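You operate a simulated robot arm through the tools that you are given. There is no shell and no other tool. Be economical: measure what you need, move in short steps, check, and stop when the job is done.

You run a simulated two-armed robot. Do the job below in one go: nothing can be reset, and whatever is moved stays where it is left.

JOB
Pick up the yellow brush with one hand, pass it to the other hand and put it on the top of the grey stool.

It is judged by the outcome, as a careful person would: the job done as asked, and still so three seconds after it is handed in. It fails if anything else is knocked over, pushed out of place, dropped, spilled or broken.

ROBOT AND FRAMES
Two 7-joint arms with two-finger parallel grippers on one trunk, on a base that drives. Base frame: it is fixed to the floor where the robot stands at the start and does not move with it; the origin is under the middle of the robot, x ahead of it, y to its left, z up; the surface under the hand at the start is at about z = 820. Lengths are in mm, angles in rad, forces in N, time in s.
The left shoulder is at the start at [50, 168, 1107], the right one opposite. With the tool pointing down near the work surface each hand reaches from about 220 to 660 mm from the robot's upright axis, wherever it stands, measured 20 degrees to its own side. Places, roughly: top of the grey stool (27x17 cm) [-1360, 640, 560]; yellow brush (3x3x17 cm) [500, 100, 900]. Payload 1.57 kg a hand.
The TCP of each hand is the grasp point between the finger pads, 30 mm short of the fingertips. In the tool frame z runs along the fingers and y along their closing line. The gripper opens to 80 mm. The fingers are 17 mm wide and 12 mm thick; the gripper's body (40 by 82 mm) begins 80 mm behind the TCP.
Orientation is that of the tool frame in the base frame, as a unit quaternion [x, y, z, w]. With the fingers straight down and closing along the base's y, the tool's x points along the base's -x, its y along +y and its z along -z.

CONTROLS
- The arms move only by the tool play_rows. It takes "left_rows", "right_rows" or both (then of equal length, played together; a hand with none holds still); each is a list of rows, each a list of 7 numbers: the shift along the tool's x, y, z in units of 200 mm (1.0 is 200 mm), then the turn, a rotation vector about the tool's x, y, z in units of 60 degrees (1.0 is 60 degrees), then the finger opening in mm, from 0 to 80. In form: [[tx, ty, tz, ax, ay, az, hand], ...]. A call has 1 to 10 rows; each row is the pose to reach, as a shift and turn from the pose commanded when the call began, along the tool's axes at that moment. A call with a number of a shift or a turn outside -1 to 1 is refused whole. Rows are played at 5 a second. More than 50 mm and 0.15 rad between two rows, or a gripper value outside its range, and nothing of the call is played. Where a pose cannot be reached the arm comes as near as it can. A force on the tool above 40 N (or 10 N above the force at the start of the call, whichever is more), or a blocked arm, ends the call early, and 0.2 s more pass. Each finger travels about 45 mm/s and halts on what it meets, pressing with about 31 N; the grip force reading is that of the motor and also rises with nothing between the fingers. The clock runs only during rows and for 0.2 s after the last one: add rows that repeat a pose to give the fingers time. The reply holds the time, the measured pose of the TCP, the force on the tool along the base axes, the opening and the grip force, in the units named above and with some noise, with the torque about the TCP (base axes, N m) and any sound that the robot's microphone picked up, and new pictures: "views" is both (left out), scene, wrist or none (wrist: the cameras of the hands that moved).
- Cameras (640 x 400 px; columns grow to the right, rows downward): "scene" is now at [129.8, 23.6, 1324.7]; the picture's right is [0.24, -0.97, 0.00], its down [-0.48, -0.12, -0.87] and it looks along [0.84, 0.21, -0.49] (base axes); focal length 272 px, centre (320, 200). "left" rides on the left gripper at [72, 7, -122] in its tool frame; the picture's right is [-0.09, 1.00, 0.00], its down [-0.84, -0.08, -0.54] and it looks along [-0.54, -0.05, 0.84] (tool axes); focal length 238 px, centre (320, 200). "right" rides on the right gripper at [72, -7, -122] in its tool frame; the picture's right is [0.09, 1.00, 0.00], its down [-0.84, 0.08, -0.54] and it looks along [-0.54, 0.05, 0.84] (tool axes); focal length 238 px, centre (320, 200). There is no depth. A picture from a camera that has moved, and an enlarged one, comes with that camera's place and axes in the base frame and with its lens.
- slide_trunk(by): slides the trunk up (or, below 0, down) by that many mm; the arms and the scene camera ride with it, the base frame stays. It gives what a move gives, with no picture.
- steer(legs): drives the robot by 1 to 6 legs, each [ahead, left, turn to the left] in mm, mm and rad, along the robot's own axes; the way and the turn of a leg run together, so that a leg with both is an arc; at most 1500 mm and 3.142 rad a leg. The arms and the cameras ride along, it lands a little off, and it stops where it bumps. It gives what a move gives, and a new picture of the scene camera.
- turn_head(pan, tilt): turns the head with the scene camera to pan (to the left, within 1.396 rad either way) and tilt (down, from -0.506 to 1.204), counted from straight ahead of the robot. It gives what a move gives, and a new picture of the scene camera.
- inspect(camera, box): a new picture of the part [left, top, right, bottom] of that camera's present view, enlarged. The clock stands still meanwhile.
- finish_job(): hands the job in; it is judged then, once.

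Work in short steps. Places have to be worked out from the pictures, the camera data and where the tool is seen: move nearer, look again, correct. Check each grasp and each placing, and mend what went wrong. You have 120 turns and 260 pictures in all, those below and enlarged ones among them. Open the grippers and draw the arms clear of the work before you hand the job in, unless the task says otherwise; then end with one line.

The tools are called after "Request:" as name(argument=value, ...) on one line, values as JSON. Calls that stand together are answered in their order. play_rows: Moves the arms, as the interface text tells. Its arguments: {"type":"object","properties":{"left_rows":{"type":"array"},"right_rows":{"type":"array"},"views":{"type":"string","enum":["both","scene","wrist","none"]}},"required":[]} The other tools are called the same way: slide_trunk (by) slides the trunk up or down; steer (legs) drives the base; turn_head (pan, tilt) turns the head that bears the scene camera; inspect (camera, box) takes an enlarged picture of a part of a camera's view; finish_job () hands the job in.

At the start:

```text
time_s: 0.0
left_eef_pos: [440.5, 359.9, 1071.3]
left_orientation: [-0.001, 1.0, 0.0, 0.0]
left_force: [0.3, 0.0, -1.0]
left_wrist_torque: [0.03, 0.01, -0.01]
left_opening: 79.9
left_grasp_force: 0.0
right_eef_pos: [406.9, -59.4, 1172.4]
right_orientation: [-0.001, 1.0, 0.0, 0.0]
right_force: [0.1, 0.2, -0.3]
right_wrist_torque: [0.02, -0.02, 0.0]
right_opening: 79.9
right_grasp_force: 0.0
trunk travel left (down, up): [-275.0, 168.0]
robot x, y, heading: [0.5, 1.2, 0.001]
head pan, tilt: [0.244, 0.515]
```

scene: 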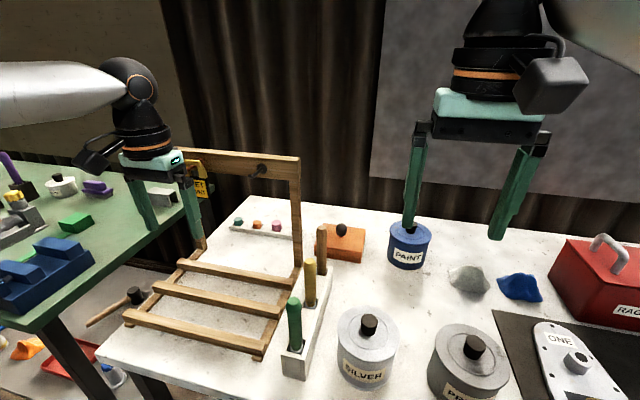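
right: 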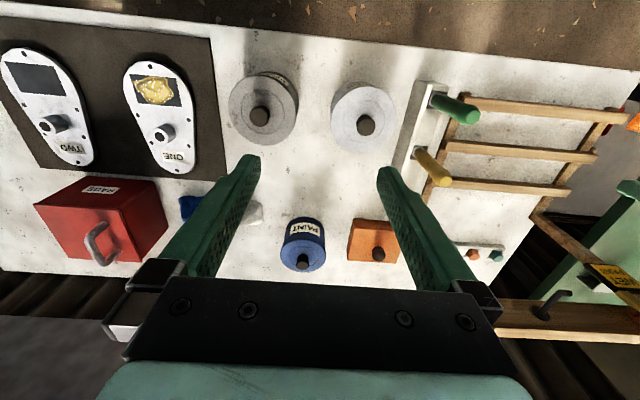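
left: 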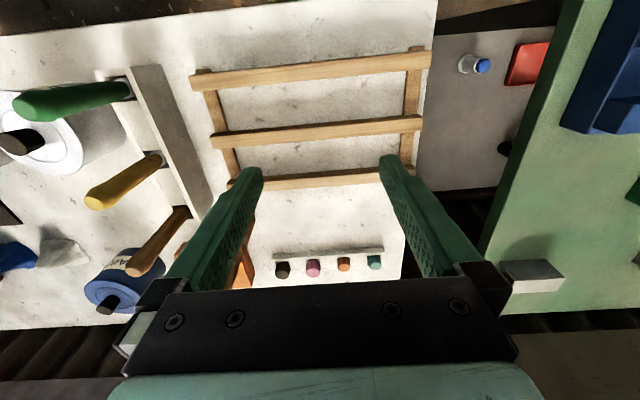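

The rack holds three upright handles, the yellow one in the middle. I take a closer look at it first.

Request:
inspect(camera="scene", box=[240, 200, 400, 400])

Request:
inspect(camera="right", box=[340, 60, 540, 220])

Request:
inspect(camera="left", box=[0, 50, 240, 320])

```text
2.00 times, centred on (320, 300) of scene
camera zoom: at [129.8, 23.6, 1324.7], right [0.24, -0.97, 0.0], down [-0.48, -0.12, -0.87], along [0.84, 0.21, -0.49], focal length 544 px, centre (320, 0)
```

zoom: 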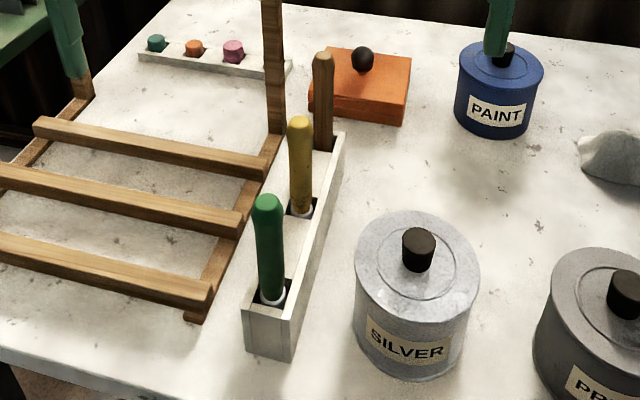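

```text
2.50 times, centred on (440, 140) of right
camera zoom: at [333.9, -65.5, 1294.7], right [-0.09, 1.0, 0.0], down [0.84, 0.08, 0.54], along [0.54, 0.05, -0.84], focal length 596 px, centre (20, 350)
```

zoom: 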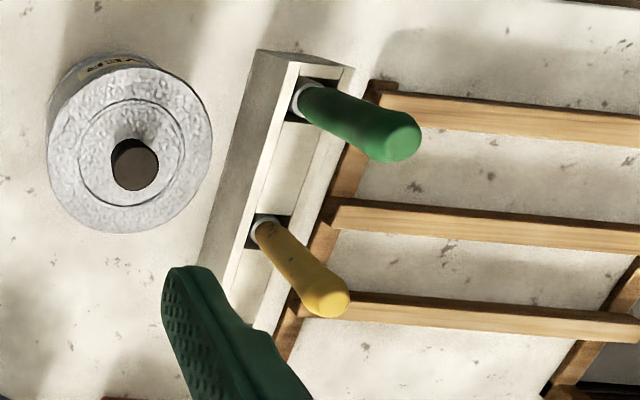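

```text
1.48 times, centred on (120, 185) of left
camera zoom: at [368.6, 367.3, 1192.2], right [0.09, 1.0, 0.0], down [0.84, -0.08, 0.54], along [0.54, -0.05, -0.84], focal length 353 px, centre (616, 222)
```

zoom: 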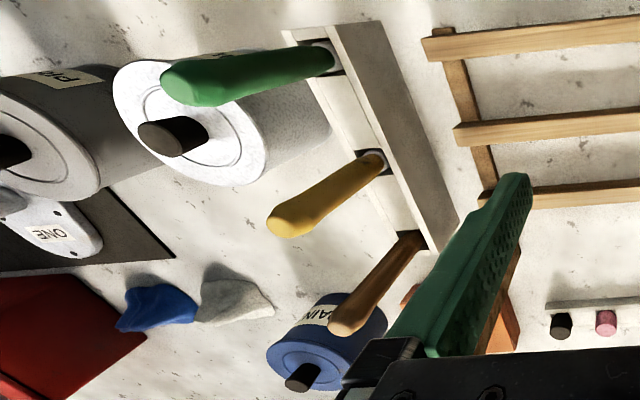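

Triangulating left and scene views puts the yellow handle upright at about (478, 129), visible from z≈885 to its tip at z≈991. The rack runs along x, so a closing line along y suits. The left hand will pick it from above; I move the left over and the right out of the way.

Request:
play_rows(left_rows=[[-0.03, -0.2, 0, 0, 0, 0, 80], [-0.07, -0.4, 0, 0, 0, 0, 80], [-0.11, -0.6, 0, 0, 0, 0, 80], [-0.15, -0.8, 0, 0, 0, 0, 80], [-0.19, -0.98, 0, 0, 0, 0, 80], [-0.19, -0.98, 0, 0, 0, 0, 80]], right_rows=[[0, -0.15, 0, 0, 0, 0, 80], [0, -0.3, 0, 0, 0, 0, 80], [0, -0.45, 0, 0, 0, 0, 80], [0, -0.6, 0, 0, 0, 0, 80], [0, -0.7, 0, 0, 0, 0, 80], [0, -0.7, 0, 0, 0, 0, 80]], views="both")

```text
time_s: 1.4
left_eef_pos: [476.5, 175.6, 1069.4]
left_orientation: [-0.002, 1.0, 0.0, 0.001]
left_force: [0.1, 0.0, 0.3]
left_wrist_torque: [0.02, -0.01, 0.02]
left_opening: 79.8
left_grasp_force: 0.1
left hand out of reach, approached as far as the arm can: row 5, 6
right_eef_pos: [407.2, -199.6, 1171.4]
right_orientation: [0.0, 1.0, 0.001, -0.001]
right_force: [-0.1, -0.5, -0.3]
right_wrist_torque: [0.02, 0.05, 0.0]
right_opening: 80.1
right_grasp_force: 0.1
trunk travel left (down, up): [-275.0, 168.0]
robot x, y, heading: [1.5, -2.0, -0.002]
head pan, tilt: [0.244, 0.515]
camera scene: at [130.2, 23.8, 1324.6], right [0.24, -0.97, 0.0], down [-0.48, -0.12, -0.87], along [0.84, 0.21, -0.49], focal length 272 px, centre (320, 200)
camera right: at [334.7, -205.9, 1294.6], right [-0.09, 1.0, 0.0], down [0.84, 0.08, 0.54], along [0.54, 0.05, -0.84], focal length 238 px, centre (320, 200)
camera left: at [404.1, 183.9, 1191.6], right [0.09, 1.0, 0.0], down [0.84, -0.07, 0.54], along [0.54, -0.05, -0.84], focal length 238 px, centre (320, 200)
```

scene: 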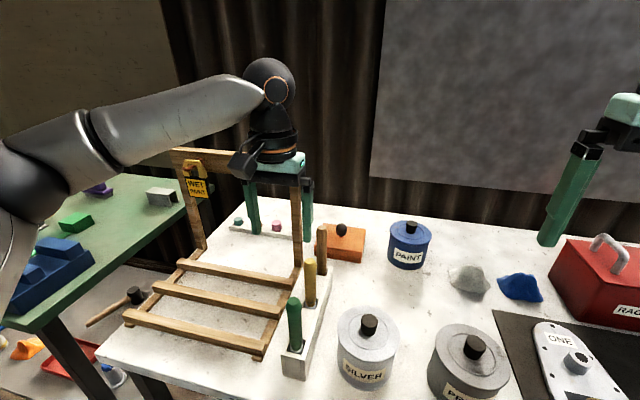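
right: 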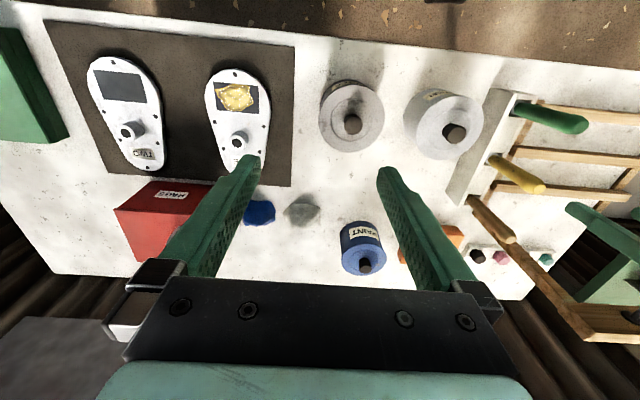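
left: 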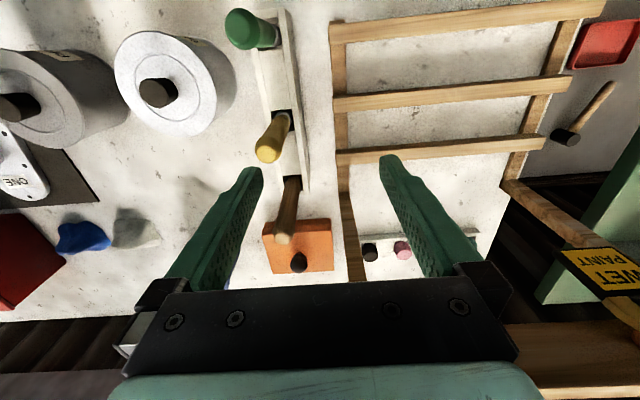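

The left hand stops at y≈176, short of the brush (y≈129), so I shift the whole robot 90 mm to its right to bring the brush into the left arm's zone. All hands are above everything nearby.

Request:
steer(legs=[[0, -90, 0]])

```text
time_s: 2.9
left_eef_pos: [476.2, 85.6, 1070.3]
left_orientation: [-0.001, 1.0, 0.0, 0.001]
left_force: [-0.1, -1.5, -0.8]
left_wrist_torque: [-0.04, 0.0, 0.01]
left_opening: 80.1
left_grasp_force: 0.1
right_eef_pos: [405.6, -289.7, 1171.8]
right_orientation: [0.001, 1.0, 0.001, -0.001]
right_force: [0.8, 0.0, -0.1]
right_wrist_torque: [-0.02, -0.01, 0.03]
right_opening: 79.9
right_grasp_force: 0.1
trunk travel left (down, up): [-275.0, 168.0]
robot x, y, heading: [2.4, -92.2, 0.001]
head pan, tilt: [0.244, 0.515]
camera scene: at [129.8, -66.1, 1324.7], right [0.24, -0.97, 0.0], down [-0.48, -0.12, -0.87], along [0.84, 0.21, -0.49], focal length 272 px, centre (320, 200)
```

scene: 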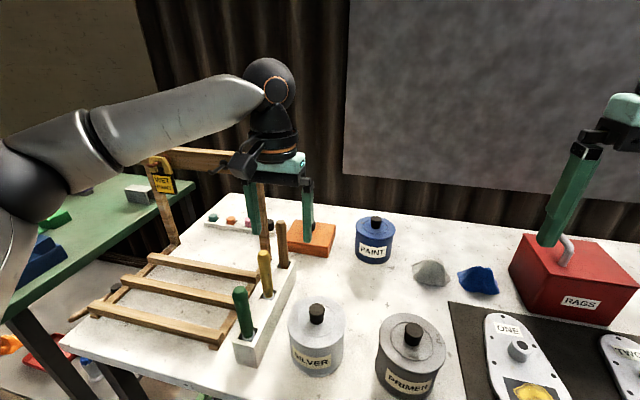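

Now I bring the left hand over the brush (y +44) and look again.

Request:
play_rows(left_rows=[[0, 0.11, 0, 0, 0, 0, 80], [-0.01, 0.22, 0, 0, 0, 0, 80], [-0.01, 0.22, 0, 0, 0, 0, 80]], views="both")

```text
time_s: 3.6
left_eef_pos: [480.2, 130.4, 1068.8]
left_orientation: [0.0, 1.0, -0.001, 0.001]
left_force: [0.2, -0.7, -0.1]
left_wrist_torque: [0.0, 0.02, 0.03]
left_opening: 79.9
left_grasp_force: 0.0
right_eef_pos: [406.5, -290.2, 1171.9]
right_orientation: [0.001, 1.0, 0.001, 0.0]
right_force: [0.6, 0.0, -0.8]
right_wrist_torque: [0.01, 0.02, 0.0]
right_opening: 79.9
right_grasp_force: 0.0
trunk travel left (down, up): [-275.0, 168.0]
robot x, y, heading: [1.3, -91.6, -0.001]
head pan, tilt: [0.244, 0.515]
camera scene: at [129.8, -65.8, 1324.7], right [0.24, -0.97, 0.0], down [-0.48, -0.12, -0.87], along [0.84, 0.21, -0.49], focal length 272 px, centre (320, 200)
camera left: at [406.3, 138.9, 1191.0], right [0.09, 1.0, 0.0], down [0.84, -0.08, 0.54], along [0.54, -0.05, -0.84], focal length 238 px, centre (320, 200)
```

scene: 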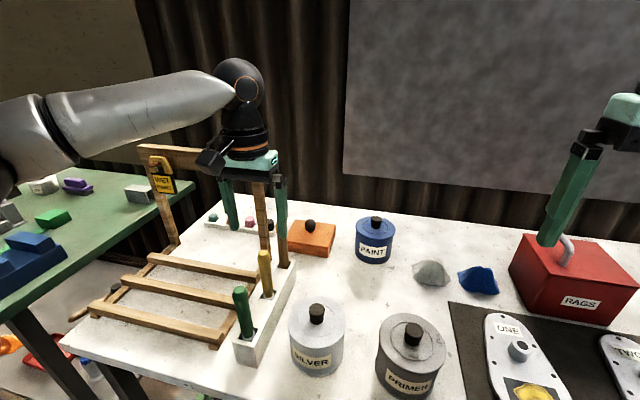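
left: 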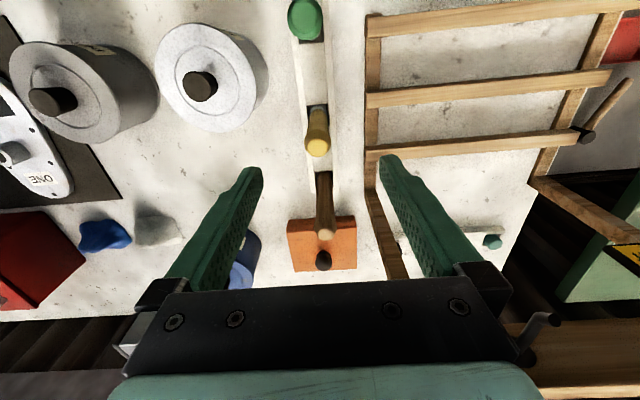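

The tip ray confirms the brush at (481, 129), right between the fingers. I descend 98 mm, open.

Request:
play_rows(left_rows=[[0, 0, 0.12, 0, 0, 0, 80], [0, 0, 0.25, 0, 0, 0, 80], [0, 0, 0.37, 0, 0, 0, 80], [0, 0, 0.49, 0, 0, 0, 80], [0, 0, 0.49, 0, 0, 0, 80]], views="both")

```text
time_s: 4.8
left_eef_pos: [478.7, 128.9, 970.9]
left_orientation: [-0.002, 1.0, 0.0, 0.001]
left_force: [-0.2, 0.2, -0.2]
left_wrist_torque: [-0.02, -0.02, 0.02]
left_opening: 79.9
left_grasp_force: 0.1
right_eef_pos: [407.2, -289.1, 1171.7]
right_orientation: [0.0, 1.0, 0.002, 0.0]
right_force: [0.1, 0.1, 0.2]
right_wrist_torque: [-0.01, 0.02, -0.01]
right_opening: 79.9
right_grasp_force: 0.0
trunk travel left (down, up): [-275.0, 168.0]
robot x, y, heading: [-5.0, -88.8, 0.001]
head pan, tilt: [0.244, 0.515]
camera scene: at [129.7, -65.7, 1324.7], right [0.24, -0.97, 0.0], down [-0.48, -0.12, -0.87], along [0.84, 0.21, -0.49], focal length 272 px, centre (320, 200)
camera left: at [406.3, 138.0, 1093.0], right [0.09, 1.0, 0.0], down [0.84, -0.08, 0.54], along [0.54, -0.05, -0.84], focal length 238 px, centre (320, 200)
```

scene: 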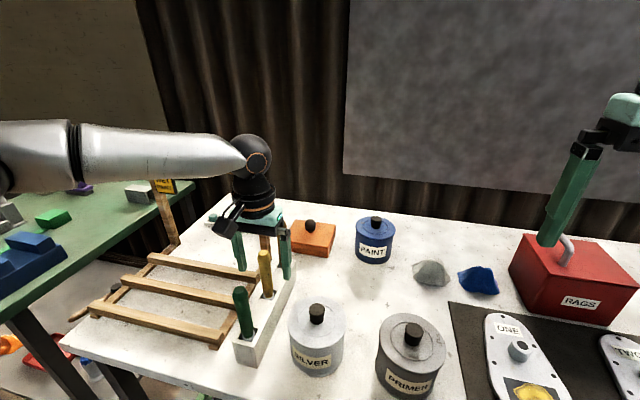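
left: 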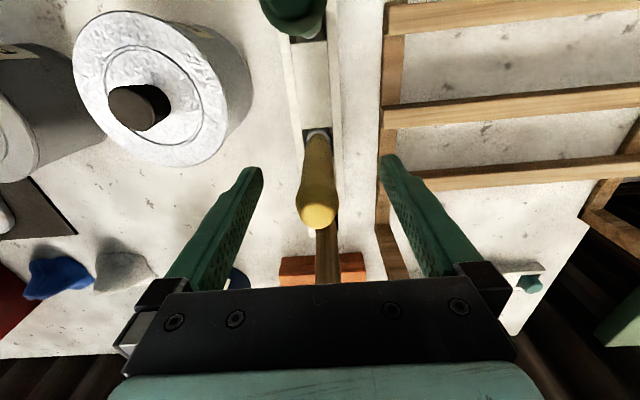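

The handle stands centred between the pads with the tip about 20 mm above the TCP. I close the fingers.

Request:
play_rows(left_rows=[[0, 0, 0, 0, 0, 0, 40], [0, 0, 0, 0, 0, 0, 20], [0, 0, 0, 0, 0, 0, 0], [0, 0, 0, 0, 0, 0, 0], [0, 0, 0, 0, 0, 0, 0], [0, 0, 0, 0, 0, 0, 0]], views="wrist")

```text
time_s: 6.2
left_eef_pos: [478.8, 130.2, 972.0]
left_orientation: [-0.001, 1.0, -0.001, 0.001]
left_force: [-0.7, 0.7, -0.9]
left_wrist_torque: [0.03, 0.01, 0.01]
left_opening: 20.3
left_grasp_force: 31.4
right_eef_pos: [406.6, -287.6, 1173.3]
right_orientation: [0.001, 1.0, 0.0, 0.001]
right_force: [-0.6, 0.6, 0.5]
right_wrist_torque: [0.01, -0.02, 0.02]
right_opening: 79.9
right_grasp_force: 0.0
trunk travel left (down, up): [-275.0, 168.0]
robot x, y, heading: [0.5, -89.1, 0.001]
head pan, tilt: [0.244, 0.515]
camera left: at [406.4, 138.0, 1093.3], right [0.09, 1.0, 0.0], down [0.84, -0.08, 0.54], along [0.54, -0.05, -0.84], focal length 238 px, centre (320, 200)
```

left: 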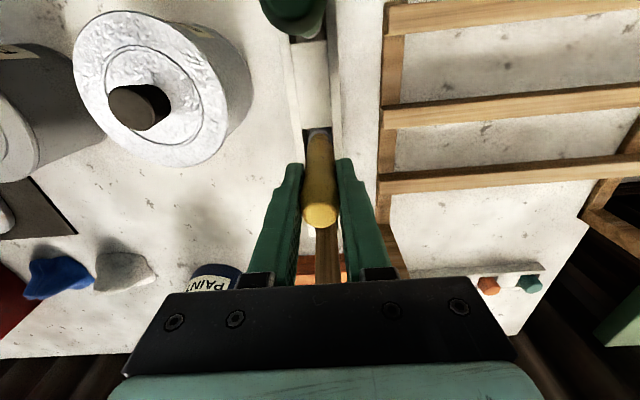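

Gripped at 20 mm with 31 N. I lift it straight up, 170 mm, watching the force.

Request:
play_rows(left_rows=[[0, 0, -0.1, 0, 0, 0, 0], [0, 0, -0.2, 0, 0, 0, 0], [0, 0, -0.32, 0, 0, 0, 0], [0, 0, -0.45, 0, 0, 0, 0], [0, 0, -0.6, 0, 0, 0, 0], [0, 0, -0.75, 0, 0, 0, 0], [0, 0, -0.85, 0, 0, 0, 0], [0, 0, -0.85, 0, 0, 0, 0]], views="both")

```text
time_s: 8.1
left_eef_pos: [477.3, 130.6, 1143.3]
left_orientation: [-0.001, 1.0, -0.001, 0.001]
left_force: [1.0, 0.6, -1.0]
left_wrist_torque: [0.02, -0.01, -0.01]
left_opening: 20.3
left_grasp_force: 31.0
right_eef_pos: [406.7, -288.2, 1173.1]
right_orientation: [0.001, 1.0, 0.001, 0.001]
right_force: [0.6, 0.0, -0.7]
right_wrist_torque: [-0.01, 0.01, 0.02]
right_opening: 79.9
right_grasp_force: 0.1
trunk travel left (down, up): [-275.0, 168.0]
robot x, y, heading: [-4.7, -89.1, -0.002]
head pan, tilt: [0.244, 0.515]
camera scene: at [129.7, -65.7, 1324.7], right [0.24, -0.97, 0.0], down [-0.48, -0.12, -0.87], along [0.84, 0.21, -0.49], focal length 272 px, centre (320, 200)
camera left: at [405.8, 139.0, 1264.0], right [0.09, 1.0, 0.0], down [0.84, -0.08, 0.54], along [0.54, -0.05, -0.84], focal length 238 px, centre (320, 200)
```

scene: 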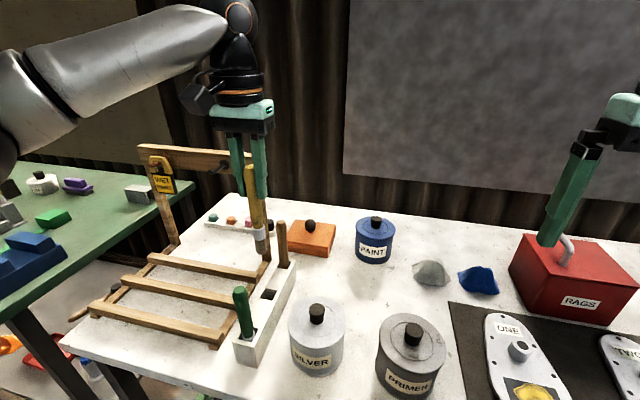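
left: 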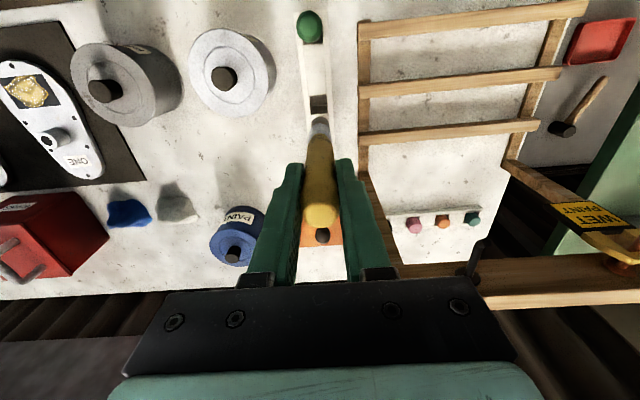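

The brush came out cleanly. For the pass, the left hand goes up and inward (~(450, 60, 1200)) while the right hand pitches up 60° towards pointing forward, so it can grip the lower handle across.

Request:
play_rows(left_rows=[[0.0, 0, -0.1, 0, 0, 0, 0], [0.0, 0, -0.2, 0, 0, 0, 0], [0.03, -0.06, -0.285, 0, 0, 0, 0], [0.06, -0.12, -0.285, 0, 0, 0, 0], [0.09, -0.18, -0.285, 0, 0, 0, 0], [0.12, -0.24, -0.285, 0, 0, 0, 0], [0.135, -0.3, -0.285, 0, 0, 0, 0], [0.135, -0.35, -0.285, 0, 0, 0, 0], [0.135, -0.35, -0.285, 0, 0, 0, 0]], right_rows=[[0, 0, 0, 0, -0.125, 0, 80], [0, 0, 0, 0, -0.25, 0, 80], [0, 0, 0, 0, -0.375, 0, 80], [0, 0, 0, 0, -0.5, 0, 80], [0, 0, 0, 0, -0.625, 0, 80], [0, 0, 0, 0, -0.75, 0, 80], [0, 0, 0, 0, -0.875, 0, 80], [0, 0, 0, 0, -1, 0, 80], [0, 0, 0, 0, -1, 0, 80]], views="both")

```text
time_s: 10.1
left_eef_pos: [424.4, 95.0, 1179.6]
left_orientation: [-0.001, 1.0, -0.001, 0.001]
left_force: [0.2, 0.5, -0.3]
left_wrist_torque: [0.01, 0.02, 0.02]
left_opening: 20.2
left_grasp_force: 31.1
left hand out of reach, approached as far as the arm can: row 1, 2, 3, 4, 5, 6, 7, 8, 9
right_eef_pos: [405.9, -288.1, 1172.6]
right_orientation: [0.001, 0.865, 0.001, 0.502]
right_force: [0.2, 0.1, -0.5]
right_wrist_torque: [-0.03, 0.0, 0.0]
right_opening: 79.9
right_grasp_force: 0.0
trunk travel left (down, up): [-275.0, 168.0]
robot x, y, heading: [-3.8, -90.2, -0.001]
head pan, tilt: [0.244, 0.515]
camera scene: at [129.8, -65.6, 1324.7], right [0.24, -0.97, 0.0], down [-0.48, -0.12, -0.87], along [0.84, 0.21, -0.49], focal length 272 px, centre (320, 200)
camera right: at [264.7, -294.8, 1171.2], right [-0.05, 1.0, -0.08], down [-0.05, 0.08, 1.0], along [1.0, 0.05, 0.05], focal length 238 px, centre (320, 200)
camera left: at [352.3, 103.9, 1300.7], right [0.09, 1.0, 0.0], down [0.84, -0.07, 0.54], along [0.54, -0.05, -0.84], focal length 238 px, centre (320, 200)
```

scene: 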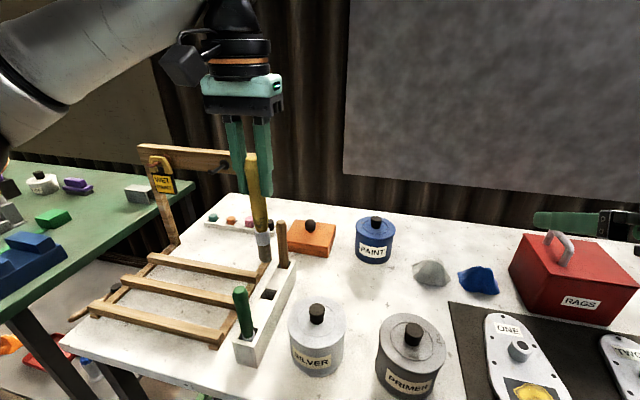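
right: 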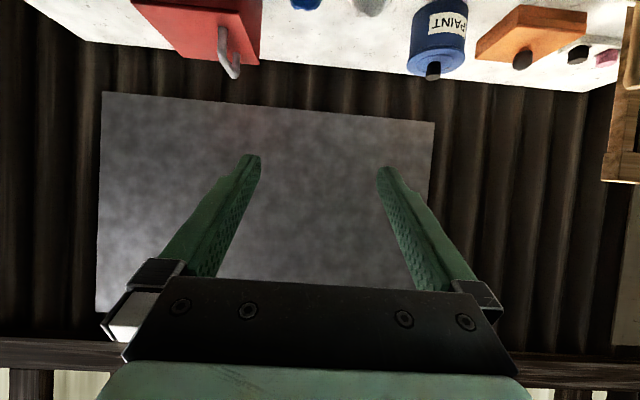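
left: 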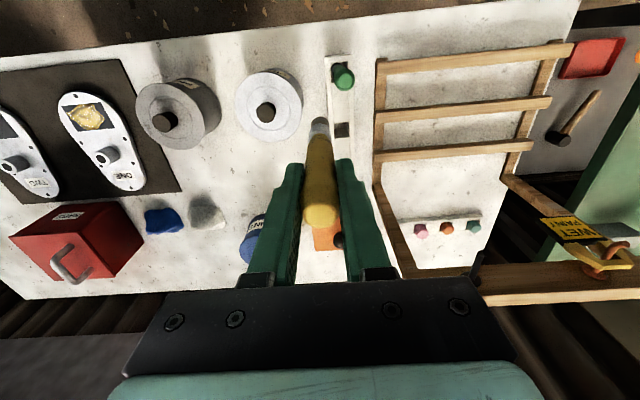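

The left hand reached its limit at (424, 95, 1180), which is fine: the brush hangs from ~1200 to ~1030, well clear of the table items. The right hand now finishes pitching to horizontal and moves left by 140 mm.

Request:
play_rows(right_rows=[[0, 0.14, 0, 0, -0.125, 0, 80], [0, 0.28, 0, 0, -0.25, 0, 80], [0, 0.42, 0, 0, -0.375, 0, 80], [0, 0.56, 0, 0, -0.5, 0, 80], [0, 0.7, 0, 0, -0.5, 0, 80], [0, 0.7, 0, 0, -0.5, 0, 80]], views="both")

```text
time_s: 11.4
left_eef_pos: [425.0, 95.8, 1178.3]
left_orientation: [0.0, 1.0, 0.0, 0.001]
left_force: [0.0, 0.1, -0.2]
left_wrist_torque: [0.0, 0.02, 0.0]
left_opening: 20.2
left_grasp_force: 30.5
right_eef_pos: [406.8, -150.6, 1171.9]
right_orientation: [0.001, 0.707, 0.001, 0.708]
right_force: [0.0, 1.5, -0.2]
right_wrist_torque: [0.0, 0.01, -0.01]
right_opening: 80.0
right_grasp_force: 0.0
right hand out of reach, approached as far as the arm can: row 2, 3
trunk travel left (down, up): [-275.0, 168.0]
robot x, y, heading: [3.7, -85.8, 0.002]
head pan, tilt: [0.244, 0.515]
camera scene: at [129.8, -65.9, 1324.7], right [0.24, -0.97, 0.0], down [-0.48, -0.12, -0.87], along [0.84, 0.21, -0.49], focal length 272 px, centre (320, 200)
camera right: at [284.6, -155.1, 1100.4], right [0.0, 1.0, -0.09], down [-0.54, 0.08, 0.84], along [0.84, 0.05, 0.54], focal length 238 px, centre (320, 200)
```

scene: 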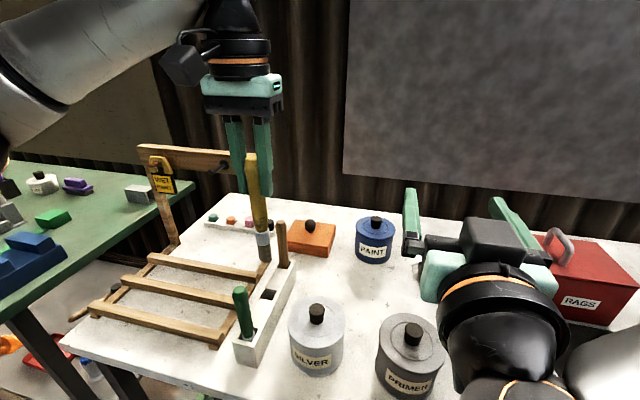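
right: 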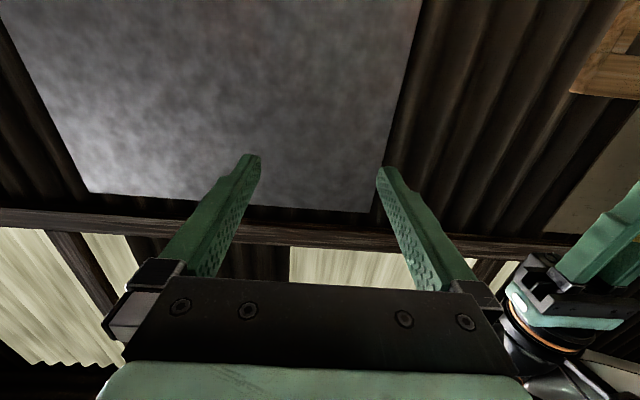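

Now horizontal and closing sideways. Next I yaw it 45° left, lower to z≈1112 and come nearer to the brush.

Request:
play_rows(right_rows=[[0.05, 0, -0.05, -0.125, 0, 0, 80], [0.1, 0.0, -0.1, -0.25, 0, 0, 80], [0.15, 0.1, -0.15, -0.375, 0, 0, 80], [0.2, 0.2, -0.2, -0.5, 0, 0, 80], [0.25, 0.3, -0.25, -0.625, 0, 0, 80], [0.3, 0.4, -0.27, -0.75, 0, 0, 80], [0.3, 0.5, -0.27, -0.75, 0, 0, 80], [0.3, 0.6, -0.27, -0.75, 0, 0, 80], [0.3, 0.6, -0.27, -0.75, 0, 0, 80]], views="both")

```text
time_s: 13.4
left_eef_pos: [425.2, 95.9, 1179.7]
left_orientation: [0.0, 1.0, 0.0, 0.001]
left_force: [0.6, 0.5, -0.7]
left_wrist_torque: [0.01, 0.01, -0.01]
left_opening: 20.1
left_grasp_force: 31.1
right_eef_pos: [390.5, -66.9, 1095.0]
right_orientation: [-0.27, 0.653, 0.271, 0.653]
right_force: [-0.8, -1.4, 0.1]
right_wrist_torque: [0.02, -0.01, -0.02]
right_opening: 80.1
right_grasp_force: 0.0
right hand out of reach, approached as far as the arm can: row 1, 2, 3, 4, 5, 6, 7, 8, 9
trunk travel left (down, up): [-275.0, 168.0]
robot x, y, heading: [2.6, -91.4, 0.002]
head pan, tilt: [0.244, 0.515]
camera scene: at [130.2, -65.6, 1324.7], right [0.24, -0.97, 0.0], down [-0.48, -0.12, -0.87], along [0.84, 0.21, -0.49], focal length 272 px, centre (320, 200)
camera right: at [307.4, -158.0, 1023.4], right [-0.7, 0.7, -0.09], down [-0.44, -0.33, 0.84], along [0.56, 0.63, 0.54], focal length 238 px, centre (320, 200)
```

scene: 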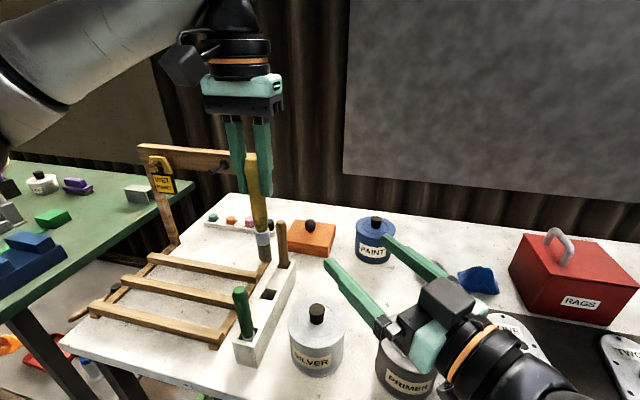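
right: 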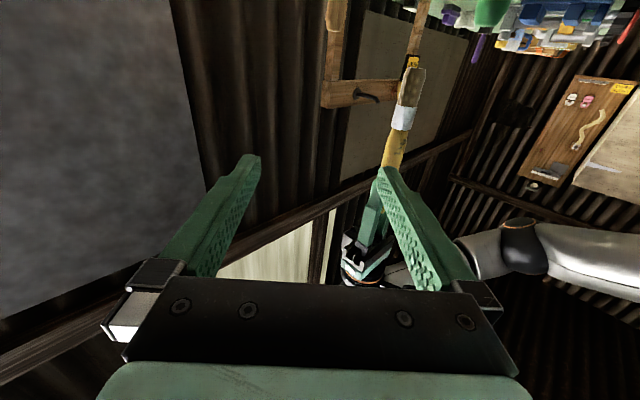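

The right hand with 45° yaw stops about 130 mm short of the brush. I back the right hand off and tilt the left hand to point down-and-right, so that the brush can come nearer to the middle.

Request:
play_rows(right_rows=[[0, 0, -0.1, 0, 0, 0, 80], [0, 0, -0.2, 0, 0, 0, 80], [0, 0, -0.3, 0, 0, 0, 80], [0, 0, -0.4, 0, 0, 0, 80], [0, 0, -0.4, 0, 0, 0, 80], [0, 0, -0.4, 0, 0, 0, 80], [0, 0, -0.4, 0, 0, 0, 80], [0, 0, -0.4, 0, 0, 0, 80]], left_rows=[[0, 0, 0, 0, 0, 0, 0], [0, 0, 0, 0.125, 0, 0, 0], [0, 0, 0, 0.25, 0, 0, 0], [0, 0, 0, 0.375, 0, 0, 0], [0, 0, 0, 0.5, 0, 0, 0], [0, 0, 0, 0.625, 0, 0, 0], [0, 0, 0, 0.75, 0, 0, 0], [0, 0, 0, 0.75, 0, 0, 0]], views="scene")

```text
time_s: 15.2
left_eef_pos: [424.3, 96.3, 1180.4]
left_orientation: [0.0, 0.923, -0.384, 0.002]
left_force: [0.2, 0.3, -1.4]
left_wrist_torque: [0.02, 0.0, 0.0]
left_opening: 20.2
left_grasp_force: 31.5
right_eef_pos: [401.8, -92.9, 1089.5]
right_orientation: [-0.27, 0.653, 0.271, 0.654]
right_force: [-0.1, -0.2, -0.5]
right_wrist_torque: [-0.01, 0.01, 0.0]
right_opening: 80.1
right_grasp_force: 0.0
right hand out of reach, approached as far as the arm can: row 1, 2, 3, 4, 5, 6, 7, 8
trunk travel left (down, up): [-275.0, 168.0]
robot x, y, heading: [-1.2, -85.5, 0.002]
head pan, tilt: [0.244, 0.515]
camera scene: at [129.8, -65.7, 1324.7], right [0.24, -0.97, 0.0], down [-0.48, -0.12, -0.87], along [0.84, 0.21, -0.49], focal length 272 px, centre (320, 200)
```

scene: 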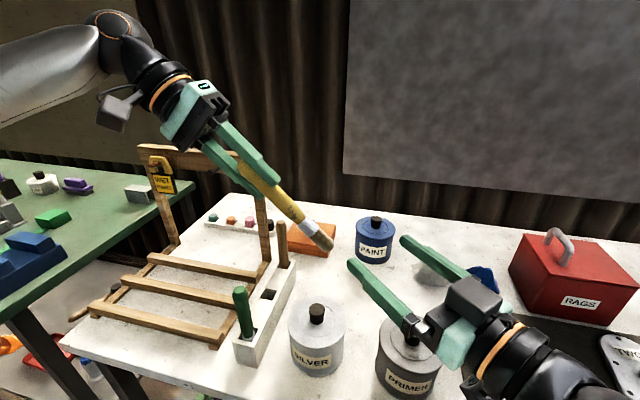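

The readings suggest the right hand was too close to its own shoulder, not too far: its inner limit. So I set the left upright again at (424, 96) and send the right to a pre-grasp ~80 mm short of the brush along its 45° approach, at z≈1112.

Request:
play_rows(left_rows=[[0, 0, 0, -0.125, 0, 0, 0], [0, 0, 0, -0.25, 0, 0, 0], [0, 0, 0, -0.375, 0, 0, 0], [0, 0, 0, -0.5, 0, 0, 0], [0, 0, 0, -0.625, 0, 0, 0], [0, 0, 0, -0.75, 0, 0, 0], [0, 0, 0, -0.75, 0, 0, 0], [0, 0, 0, -0.75, 0, 0, 0], [0, 0, 0, -0.75, 0, 0, 0], [0, 0, 0, -0.75, 0, 0, 0]], right_rows=[[0, 0, 0, 0, 0, 0, 80], [0, 0, 0, 0, 0, 0, 80], [0, 0, 0.1, 0, 0, 0, 80], [-0.05, 0.1, 0.2, 0, 0, 0, 80], [-0.11, 0.2, 0.3, 0, 0, 0, 80], [-0.11, 0.35, 0.33, 0, 0, 0, 80], [-0.11, 0.5, 0.33, 0, 0, 0, 80], [-0.11, 0.59, 0.33, 0, 0, 0, 80], [-0.11, 0.59, 0.33, 0, 0, 0, 80], [-0.11, 0.59, 0.33, 0, 0, 0, 80]], views="both")

```text
time_s: 17.4
left_eef_pos: [424.3, 96.5, 1180.4]
left_orientation: [-0.001, 1.0, 0.0, 0.001]
left_force: [-0.5, 1.3, -1.4]
left_wrist_torque: [-0.01, 0.04, 0.01]
left_opening: 19.9
left_grasp_force: 30.5
right_eef_pos: [414.9, -50.9, 1099.4]
right_orientation: [-0.271, 0.653, 0.271, 0.653]
right_force: [0.7, 0.3, -0.6]
right_wrist_torque: [0.02, 0.03, -0.02]
right_opening: 80.0
right_grasp_force: 0.1
right hand out of reach, approached as far as the arm can: row 5, 6, 7, 8, 9, 10
trunk travel left (down, up): [-275.0, 168.0]
robot x, y, heading: [1.3, -89.1, 0.0]
head pan, tilt: [0.244, 0.515]
camera scene: at [129.8, -65.7, 1324.7], right [0.24, -0.97, 0.0], down [-0.48, -0.12, -0.87], along [0.84, 0.21, -0.49], focal length 272 px, centre (320, 200)
camera right: at [332.6, -141.5, 1027.9], right [-0.7, 0.7, -0.09], down [-0.44, -0.33, 0.84], along [0.56, 0.63, 0.54], focal length 238 px, centre (320, 200)
camera left: at [351.8, 103.9, 1301.2], right [0.09, 1.0, 0.0], down [0.84, -0.07, 0.54], along [0.54, -0.05, -0.84], focal length 238 px, centre (320, 200)
```

scene: 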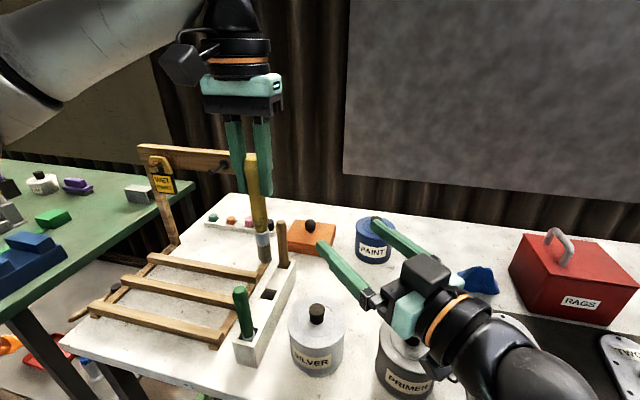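
right: 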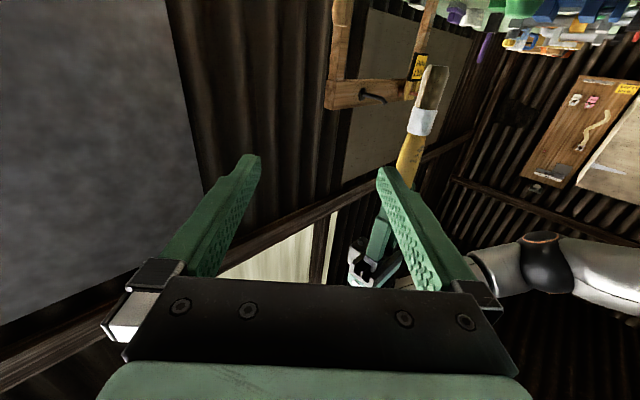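
left: 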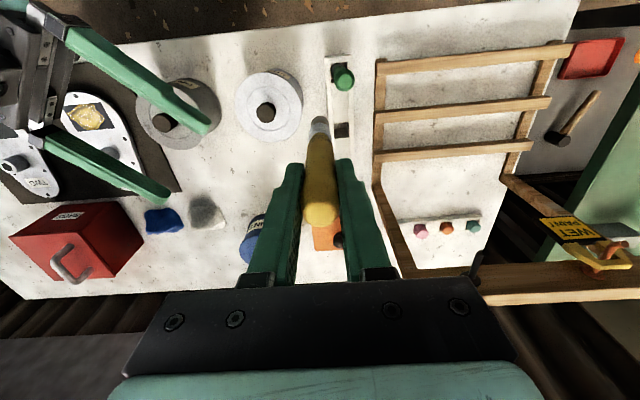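

Still short. I probe whether going farther out along the hand's own axis (clear of the brush by ~35 mm) frees the arm.

Request:
play_rows(right_rows=[[-0.06, 0, 0.1, 0, 0, 0, 80], [-0.06, 0, 0.2, 0, 0, 0, 80], [-0.06, 0, 0.3, 0, 0, 0, 80], [-0.06, 0, 0.4, 0, 0, 0, 80], [-0.06, 0, 0.4, 0, 0, 0, 80]], views="scene")

```text
time_s: 18.6
left_eef_pos: [424.3, 95.1, 1179.4]
left_orientation: [0.0, 1.0, -0.001, 0.002]
left_force: [0.0, -0.6, 0.5]
left_wrist_torque: [-0.02, -0.03, 0.01]
left_opening: 20.0
left_grasp_force: 31.3
right_eef_pos: [481.0, -6.4, 1095.5]
right_orientation: [-0.269, 0.653, 0.271, 0.654]
right_force: [-0.4, 0.2, -0.3]
right_wrist_torque: [0.02, 0.02, 0.02]
right_opening: 79.9
right_grasp_force: 0.0
right hand out of reach, approached as far as the arm can: row 1, 2, 3, 4, 5
trunk travel left (down, up): [-275.0, 168.0]
robot x, y, heading: [-1.6, -90.3, 0.002]
head pan, tilt: [0.244, 0.515]
camera scene: at [129.4, -65.9, 1324.8], right [0.24, -0.97, 0.0], down [-0.48, -0.12, -0.87], along [0.84, 0.21, -0.49], focal length 272 px, centre (320, 200)
```

scene: 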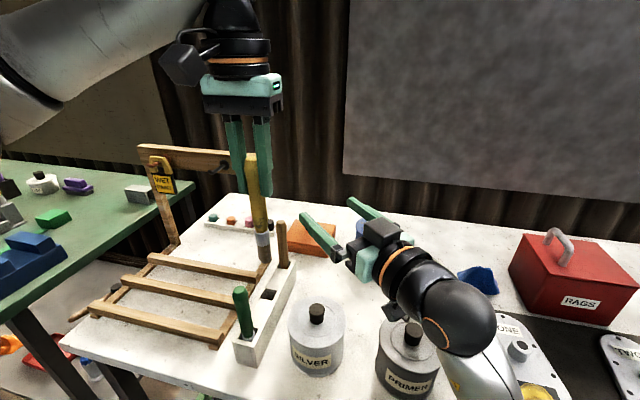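

The right arm stays capped near z≈1095, so a lower meeting point relative to the shoulders suits both. I raise the trunk 100 mm so that this still clears the table items.

Request:
slide_trunk(by=100)

```text
time_s: 20.0
left_eef_pos: [424.0, 95.8, 1279.7]
left_orientation: [-0.002, 1.0, -0.001, 0.001]
left_force: [0.6, 0.1, -0.9]
left_wrist_torque: [-0.04, 0.03, -0.02]
left_opening: 19.9
left_grasp_force: 31.0
right_eef_pos: [480.8, -6.4, 1194.8]
right_orientation: [-0.271, 0.653, 0.271, 0.653]
right_force: [0.2, 0.4, -0.7]
right_wrist_torque: [0.01, -0.01, 0.02]
right_opening: 80.2
right_grasp_force: 0.0
trunk travel left (down, up): [-375.0, 68.0]
robot x, y, heading: [-2.6, -86.1, -0.001]
head pan, tilt: [0.244, 0.515]
```

Left goes forward and down to ~(470, 115, 1190); right goes down 70 mm to z≈1125.

Request:
play_rows(left_rows=[[0, 0.05, 0.1, 0, 0, 0, 0], [-0.06, 0.095, 0.2, 0, 0, 0, 0], [-0.12, 0.095, 0.3, 0, 0, 0, 0], [-0.18, 0.095, 0.4, 0, 0, 0, 0], [-0.23, 0.095, 0.45, 0, 0, 0, 0], [-0.23, 0.095, 0.45, 0, 0, 0, 0]], right_rows=[[0.1, 0, 0, 0, 0, 0, 80], [0.2, 0, 0, 0, 0, 0, 80], [0.3, 0, 0, 0, 0, 0, 80], [0.35, 0, 0, 0, 0, 0, 80], [0.35, 0, 0, 0, 0, 0, 80], [0.35, 0, 0, 0, 0, 0, 80]], views="both")

```text
time_s: 21.4
left_eef_pos: [470.5, 113.3, 1187.9]
left_orientation: [-0.001, 1.0, -0.001, 0.001]
left_force: [-0.3, -0.2, -0.6]
left_wrist_torque: [0.04, -0.02, 0.02]
left_opening: 20.2
left_grasp_force: 31.0
right_eef_pos: [482.5, -11.0, 1120.7]
right_orientation: [-0.247, 0.662, 0.295, 0.643]
right_force: [0.2, 0.5, -0.5]
right_wrist_torque: [0.0, 0.03, -0.01]
right_opening: 80.0
right_grasp_force: 0.1
right hand out of reach, approached as far as the arm can: row 2, 3, 4, 5, 6
trunk travel left (down, up): [-375.0, 68.0]
robot x, y, heading: [-1.6, -85.5, 0.004]
head pan, tilt: [0.244, 0.515]
camera scene: at [129.4, -66.4, 1424.8], right [0.24, -0.97, 0.0], down [-0.48, -0.12, -0.87], along [0.84, 0.21, -0.49], focal length 272 px, centre (320, 200)
camera right: at [396.9, -98.1, 1050.0], right [-0.71, 0.71, -0.02], down [-0.4, -0.37, 0.84], along [0.59, 0.6, 0.54], focal length 238 px, centre (320, 200)
camera left: at [397.5, 121.7, 1310.6], right [0.09, 1.0, 0.0], down [0.84, -0.08, 0.54], along [0.54, -0.05, -0.84], focal length 238 px, centre (320, 200)
```

scene: 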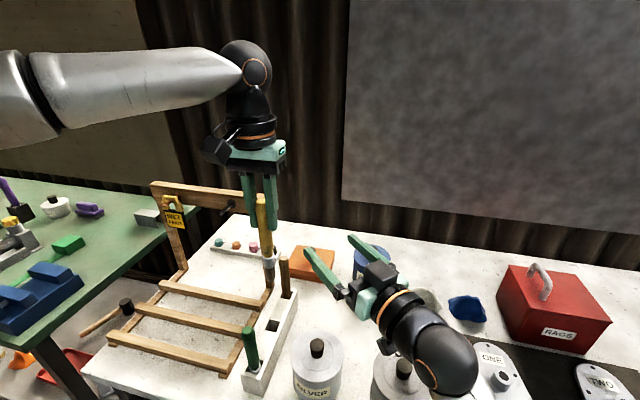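
right: 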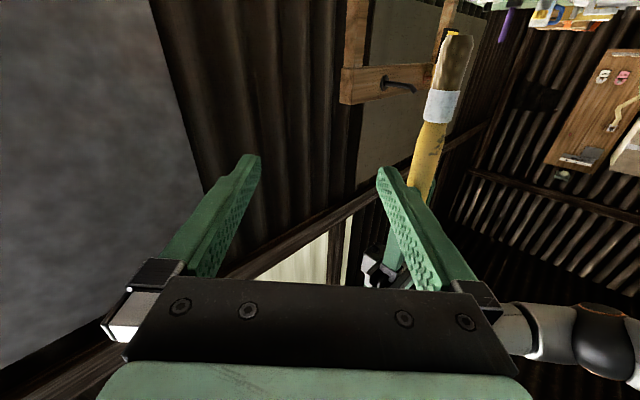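
left: 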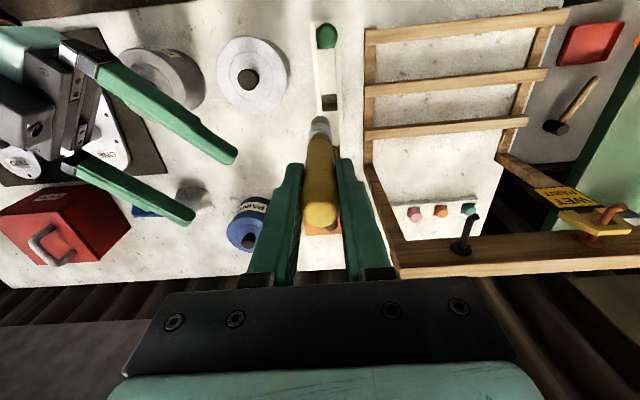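

The drift shows the right wrist's last joint is at its limit: it wants to roll positively. The gripper is symmetric, so I roll it ~180° about its own axis (camera on top), in three calls.

Request:
play_rows(right_rows=[[0, 0, 0, 0, 0, 0.125, 80], [0, 0, 0, 0, 0, 0.25, 80], [0, 0, 0, 0, 0, 0.375, 80], [0, 0, 0, 0, 0, 0.5, 80], [0, 0, 0, 0, 0, 0.625, 80], [0, 0, 0, 0, 0, 0.75, 80], [0, 0, 0, 0, 0, 0.875, 80], [0, 0, 0, 0, 0, 1, 80]], views="none")

Request:
play_rows(right_rows=[[0, 0, 0, 0, 0, 0.125, 80], [0, 0, 0, 0, 0, 0.25, 80], [0, 0, 0, 0, 0, 0.375, 80], [0, 0, 0, 0, 0, 0.5, 80], [0, 0, 0, 0, 0, 0.625, 80], [0, 0, 0, 0, 0, 0.75, 80], [0, 0, 0, 0, 0, 0.875, 80], [0, 0, 0, 0, 0, 1, 80]], views="scene")

```text
time_s: 23.2
left_eef_pos: [469.3, 113.9, 1188.6]
left_orientation: [0.0, 1.0, -0.001, 0.001]
left_force: [0.6, -1.0, -0.4]
left_wrist_torque: [-0.04, 0.0, -0.01]
left_opening: 20.2
left_grasp_force: 30.6
right_eef_pos: [482.7, -9.2, 1120.9]
right_orientation: [0.119, 0.697, 0.577, 0.409]
right_force: [-0.9, -0.7, 0.1]
right_wrist_torque: [-0.01, -0.02, 0.0]
right_opening: 80.1
right_grasp_force: 0.1
trunk travel left (down, up): [-375.0, 68.0]
robot x, y, heading: [0.2, -91.0, 0.002]
head pan, tilt: [0.244, 0.515]
```

```text
time_s: 25.2
left_eef_pos: [470.9, 114.9, 1188.7]
left_orientation: [-0.001, 1.0, -0.001, 0.001]
left_force: [0.5, 0.3, -1.3]
left_wrist_torque: [0.0, 0.04, -0.03]
left_opening: 20.3
left_grasp_force: 30.9
right_eef_pos: [494.2, -33.9, 1103.7]
right_orientation: [0.452, 0.566, 0.682, 0.102]
right_force: [0.6, -0.4, 0.7]
right_wrist_torque: [0.0, -0.03, -0.03]
right_opening: 79.9
right_grasp_force: 0.2
trunk travel left (down, up): [-375.0, 68.0]
robot x, y, heading: [-0.1, -91.4, -0.0]
head pan, tilt: [0.244, 0.515]
stopped in row 8 (right hand): the arm was blocked; the commanded pose is now the measured one
camera scene: at [129.8, -65.7, 1424.7], right [0.24, -0.97, 0.0], down [-0.48, -0.12, -0.87], along [0.84, 0.21, -0.49], focal length 272 px, centre (320, 200)
```

scene: 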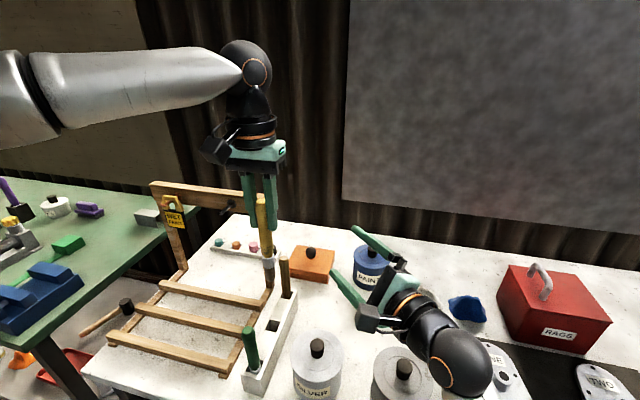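

The roll got to ~120° before being blocked. A better plan: the left holds the brush horizontally pointing right, and the right grasps it from above with fingers down – which also suits laying it on the stool. First I turn the right hand back down (60° of 90°), moving it up and away.

Request:
play_rows(right_rows=[[-0.01, 0.05, -0.03, 0.1075, -0.0625, 0, 80], [-0.02, 0.1, -0.06, 0.215, -0.125, 0, 80], [-0.03, 0.15, -0.1, 0.3225, -0.1875, 0, 80], [-0.03, 0.2, -0.13, 0.43, -0.25, 0, 80], [-0.03, 0.24, -0.146, 0.5375, -0.3125, 0, 80], [-0.03, 0.24, -0.146, 0.645, -0.375, 0, 80], [-0.03, 0.24, -0.146, 0.7525, -0.4375, 0, 80], [-0.03, 0.24, -0.146, 0.86, -0.5, 0, 80], [-0.03, 0.24, -0.146, 0.86, -0.5, 0, 80]], views="both")

```text
time_s: 27.2
left_eef_pos: [470.2, 114.4, 1189.1]
left_orientation: [0.0, 1.0, -0.001, 0.0]
left_force: [0.8, -0.3, -0.8]
left_wrist_torque: [0.01, -0.02, 0.02]
left_opening: 20.3
left_grasp_force: 30.8
right_eef_pos: [493.5, -73.3, 1142.9]
right_orientation: [0.606, 0.759, 0.235, 0.035]
right_force: [0.1, 0.5, 0.3]
right_wrist_torque: [0.01, -0.02, -0.02]
right_opening: 80.0
right_grasp_force: 0.0
trunk travel left (down, up): [-375.0, 68.0]
robot x, y, heading: [2.0, -89.3, -0.003]
head pan, tilt: [0.244, 0.515]
camera scene: at [129.8, -65.9, 1424.7], right [0.24, -0.97, 0.0], down [-0.48, -0.12, -0.87], along [0.84, 0.21, -0.49], focal length 272 px, centre (320, 200)
camera right: at [427.6, -45.2, 1266.1], right [0.88, 0.24, 0.42], down [0.11, -0.94, 0.32], along [0.47, -0.23, -0.85], focal length 238 px, centre (320, 200)
```

scene: 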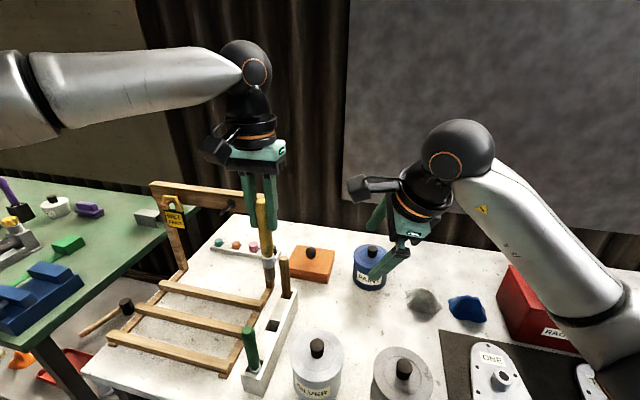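
right: 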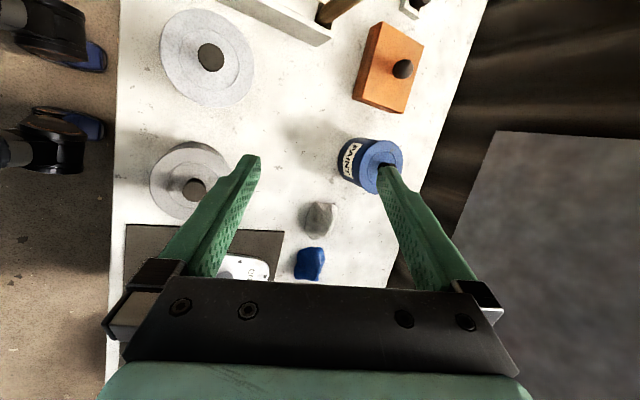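

That worked smoothly. I finish turning the right hand to fingers-down, closing along x, and raise it to ~(450, -93, 1270) to make room.

Request:
play_rows(right_rows=[[0.02, 0.01, -0.12, 0.07, -0.05, 0.04, 80], [0.04, 0.02, -0.24, 0.14, -0.1, 0.08, 80], [0.06, 0.03, -0.36, 0.21, -0.155, 0.12, 80], [0.08, 0.04, -0.48, 0.28, -0.21, 0.16, 80], [0.1, 0.05, -0.6, 0.37, -0.273, 0.209, 80], [0.114, 0.05, -0.68, 0.37, -0.273, 0.209, 80], [0.114, 0.05, -0.68, 0.37, -0.273, 0.209, 80]], views="none")

```text
time_s: 28.8
left_eef_pos: [470.1, 114.4, 1188.7]
left_orientation: [-0.001, 1.0, 0.0, 0.001]
left_force: [0.0, 0.1, -0.3]
left_wrist_torque: [0.01, -0.02, -0.03]
left_opening: 20.3
left_grasp_force: 31.7
right_eef_pos: [450.6, -92.9, 1274.7]
right_orientation: [0.707, 0.708, 0.0, 0.0]
right_force: [-0.4, -0.3, 0.2]
right_wrist_torque: [0.01, -0.01, 0.0]
right_opening: 79.8
right_grasp_force: 0.1
trunk travel left (down, up): [-375.0, 68.0]
robot x, y, heading: [-0.1, -89.4, 0.001]
head pan, tilt: [0.244, 0.515]
```

Right is in place at the exact orientation. Now I tilt the left hand 60° towards pointing right.

Request:
play_rows(left_rows=[[0, 0, 0, 0.125, 0, 0, 0], [0, 0, 0, 0.25, 0, 0, 0], [0, 0, 0, 0.375, 0, 0, 0], [0, 0, 0, 0.5, 0, 0, 0], [0, 0, 0, 0.625, 0, 0, 0], [0, 0, 0, 0.75, 0, 0, 0], [0, 0, 0, 0.875, 0, 0, 0], [0, 0, 0, 1, 0, 0, 0], [0, 0, 0, 1, 0, 0, 0]], views="scene")

```text
time_s: 30.8
left_eef_pos: [470.7, 115.0, 1189.6]
left_orientation: [0.0, 0.865, -0.501, 0.002]
left_force: [0.3, 0.3, -1.3]
left_wrist_torque: [0.01, 0.01, 0.01]
left_opening: 19.8
left_grasp_force: 31.2
right_eef_pos: [450.1, -93.5, 1273.2]
right_orientation: [0.707, 0.707, 0.0, 0.0]
right_force: [0.2, 0.6, -0.5]
right_wrist_torque: [-0.03, 0.0, -0.01]
right_opening: 80.0
right_grasp_force: 0.0
trunk travel left (down, up): [-375.0, 68.0]
robot x, y, heading: [0.7, -90.6, 0.003]
head pan, tilt: [0.244, 0.515]
camera scene: at [129.7, -65.9, 1424.7], right [0.24, -0.97, 0.0], down [-0.48, -0.12, -0.87], along [0.84, 0.21, -0.49], focal length 272 px, centre (320, 200)
```

scene: 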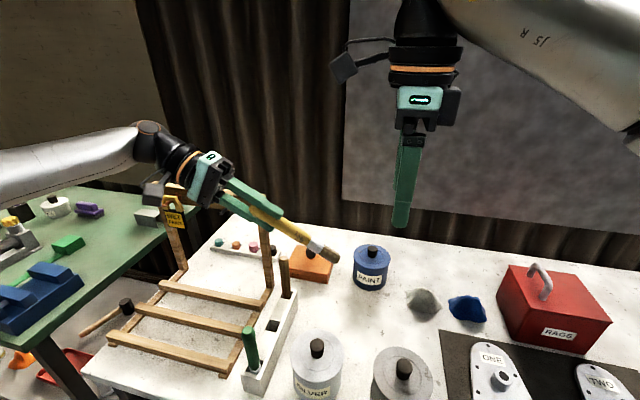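

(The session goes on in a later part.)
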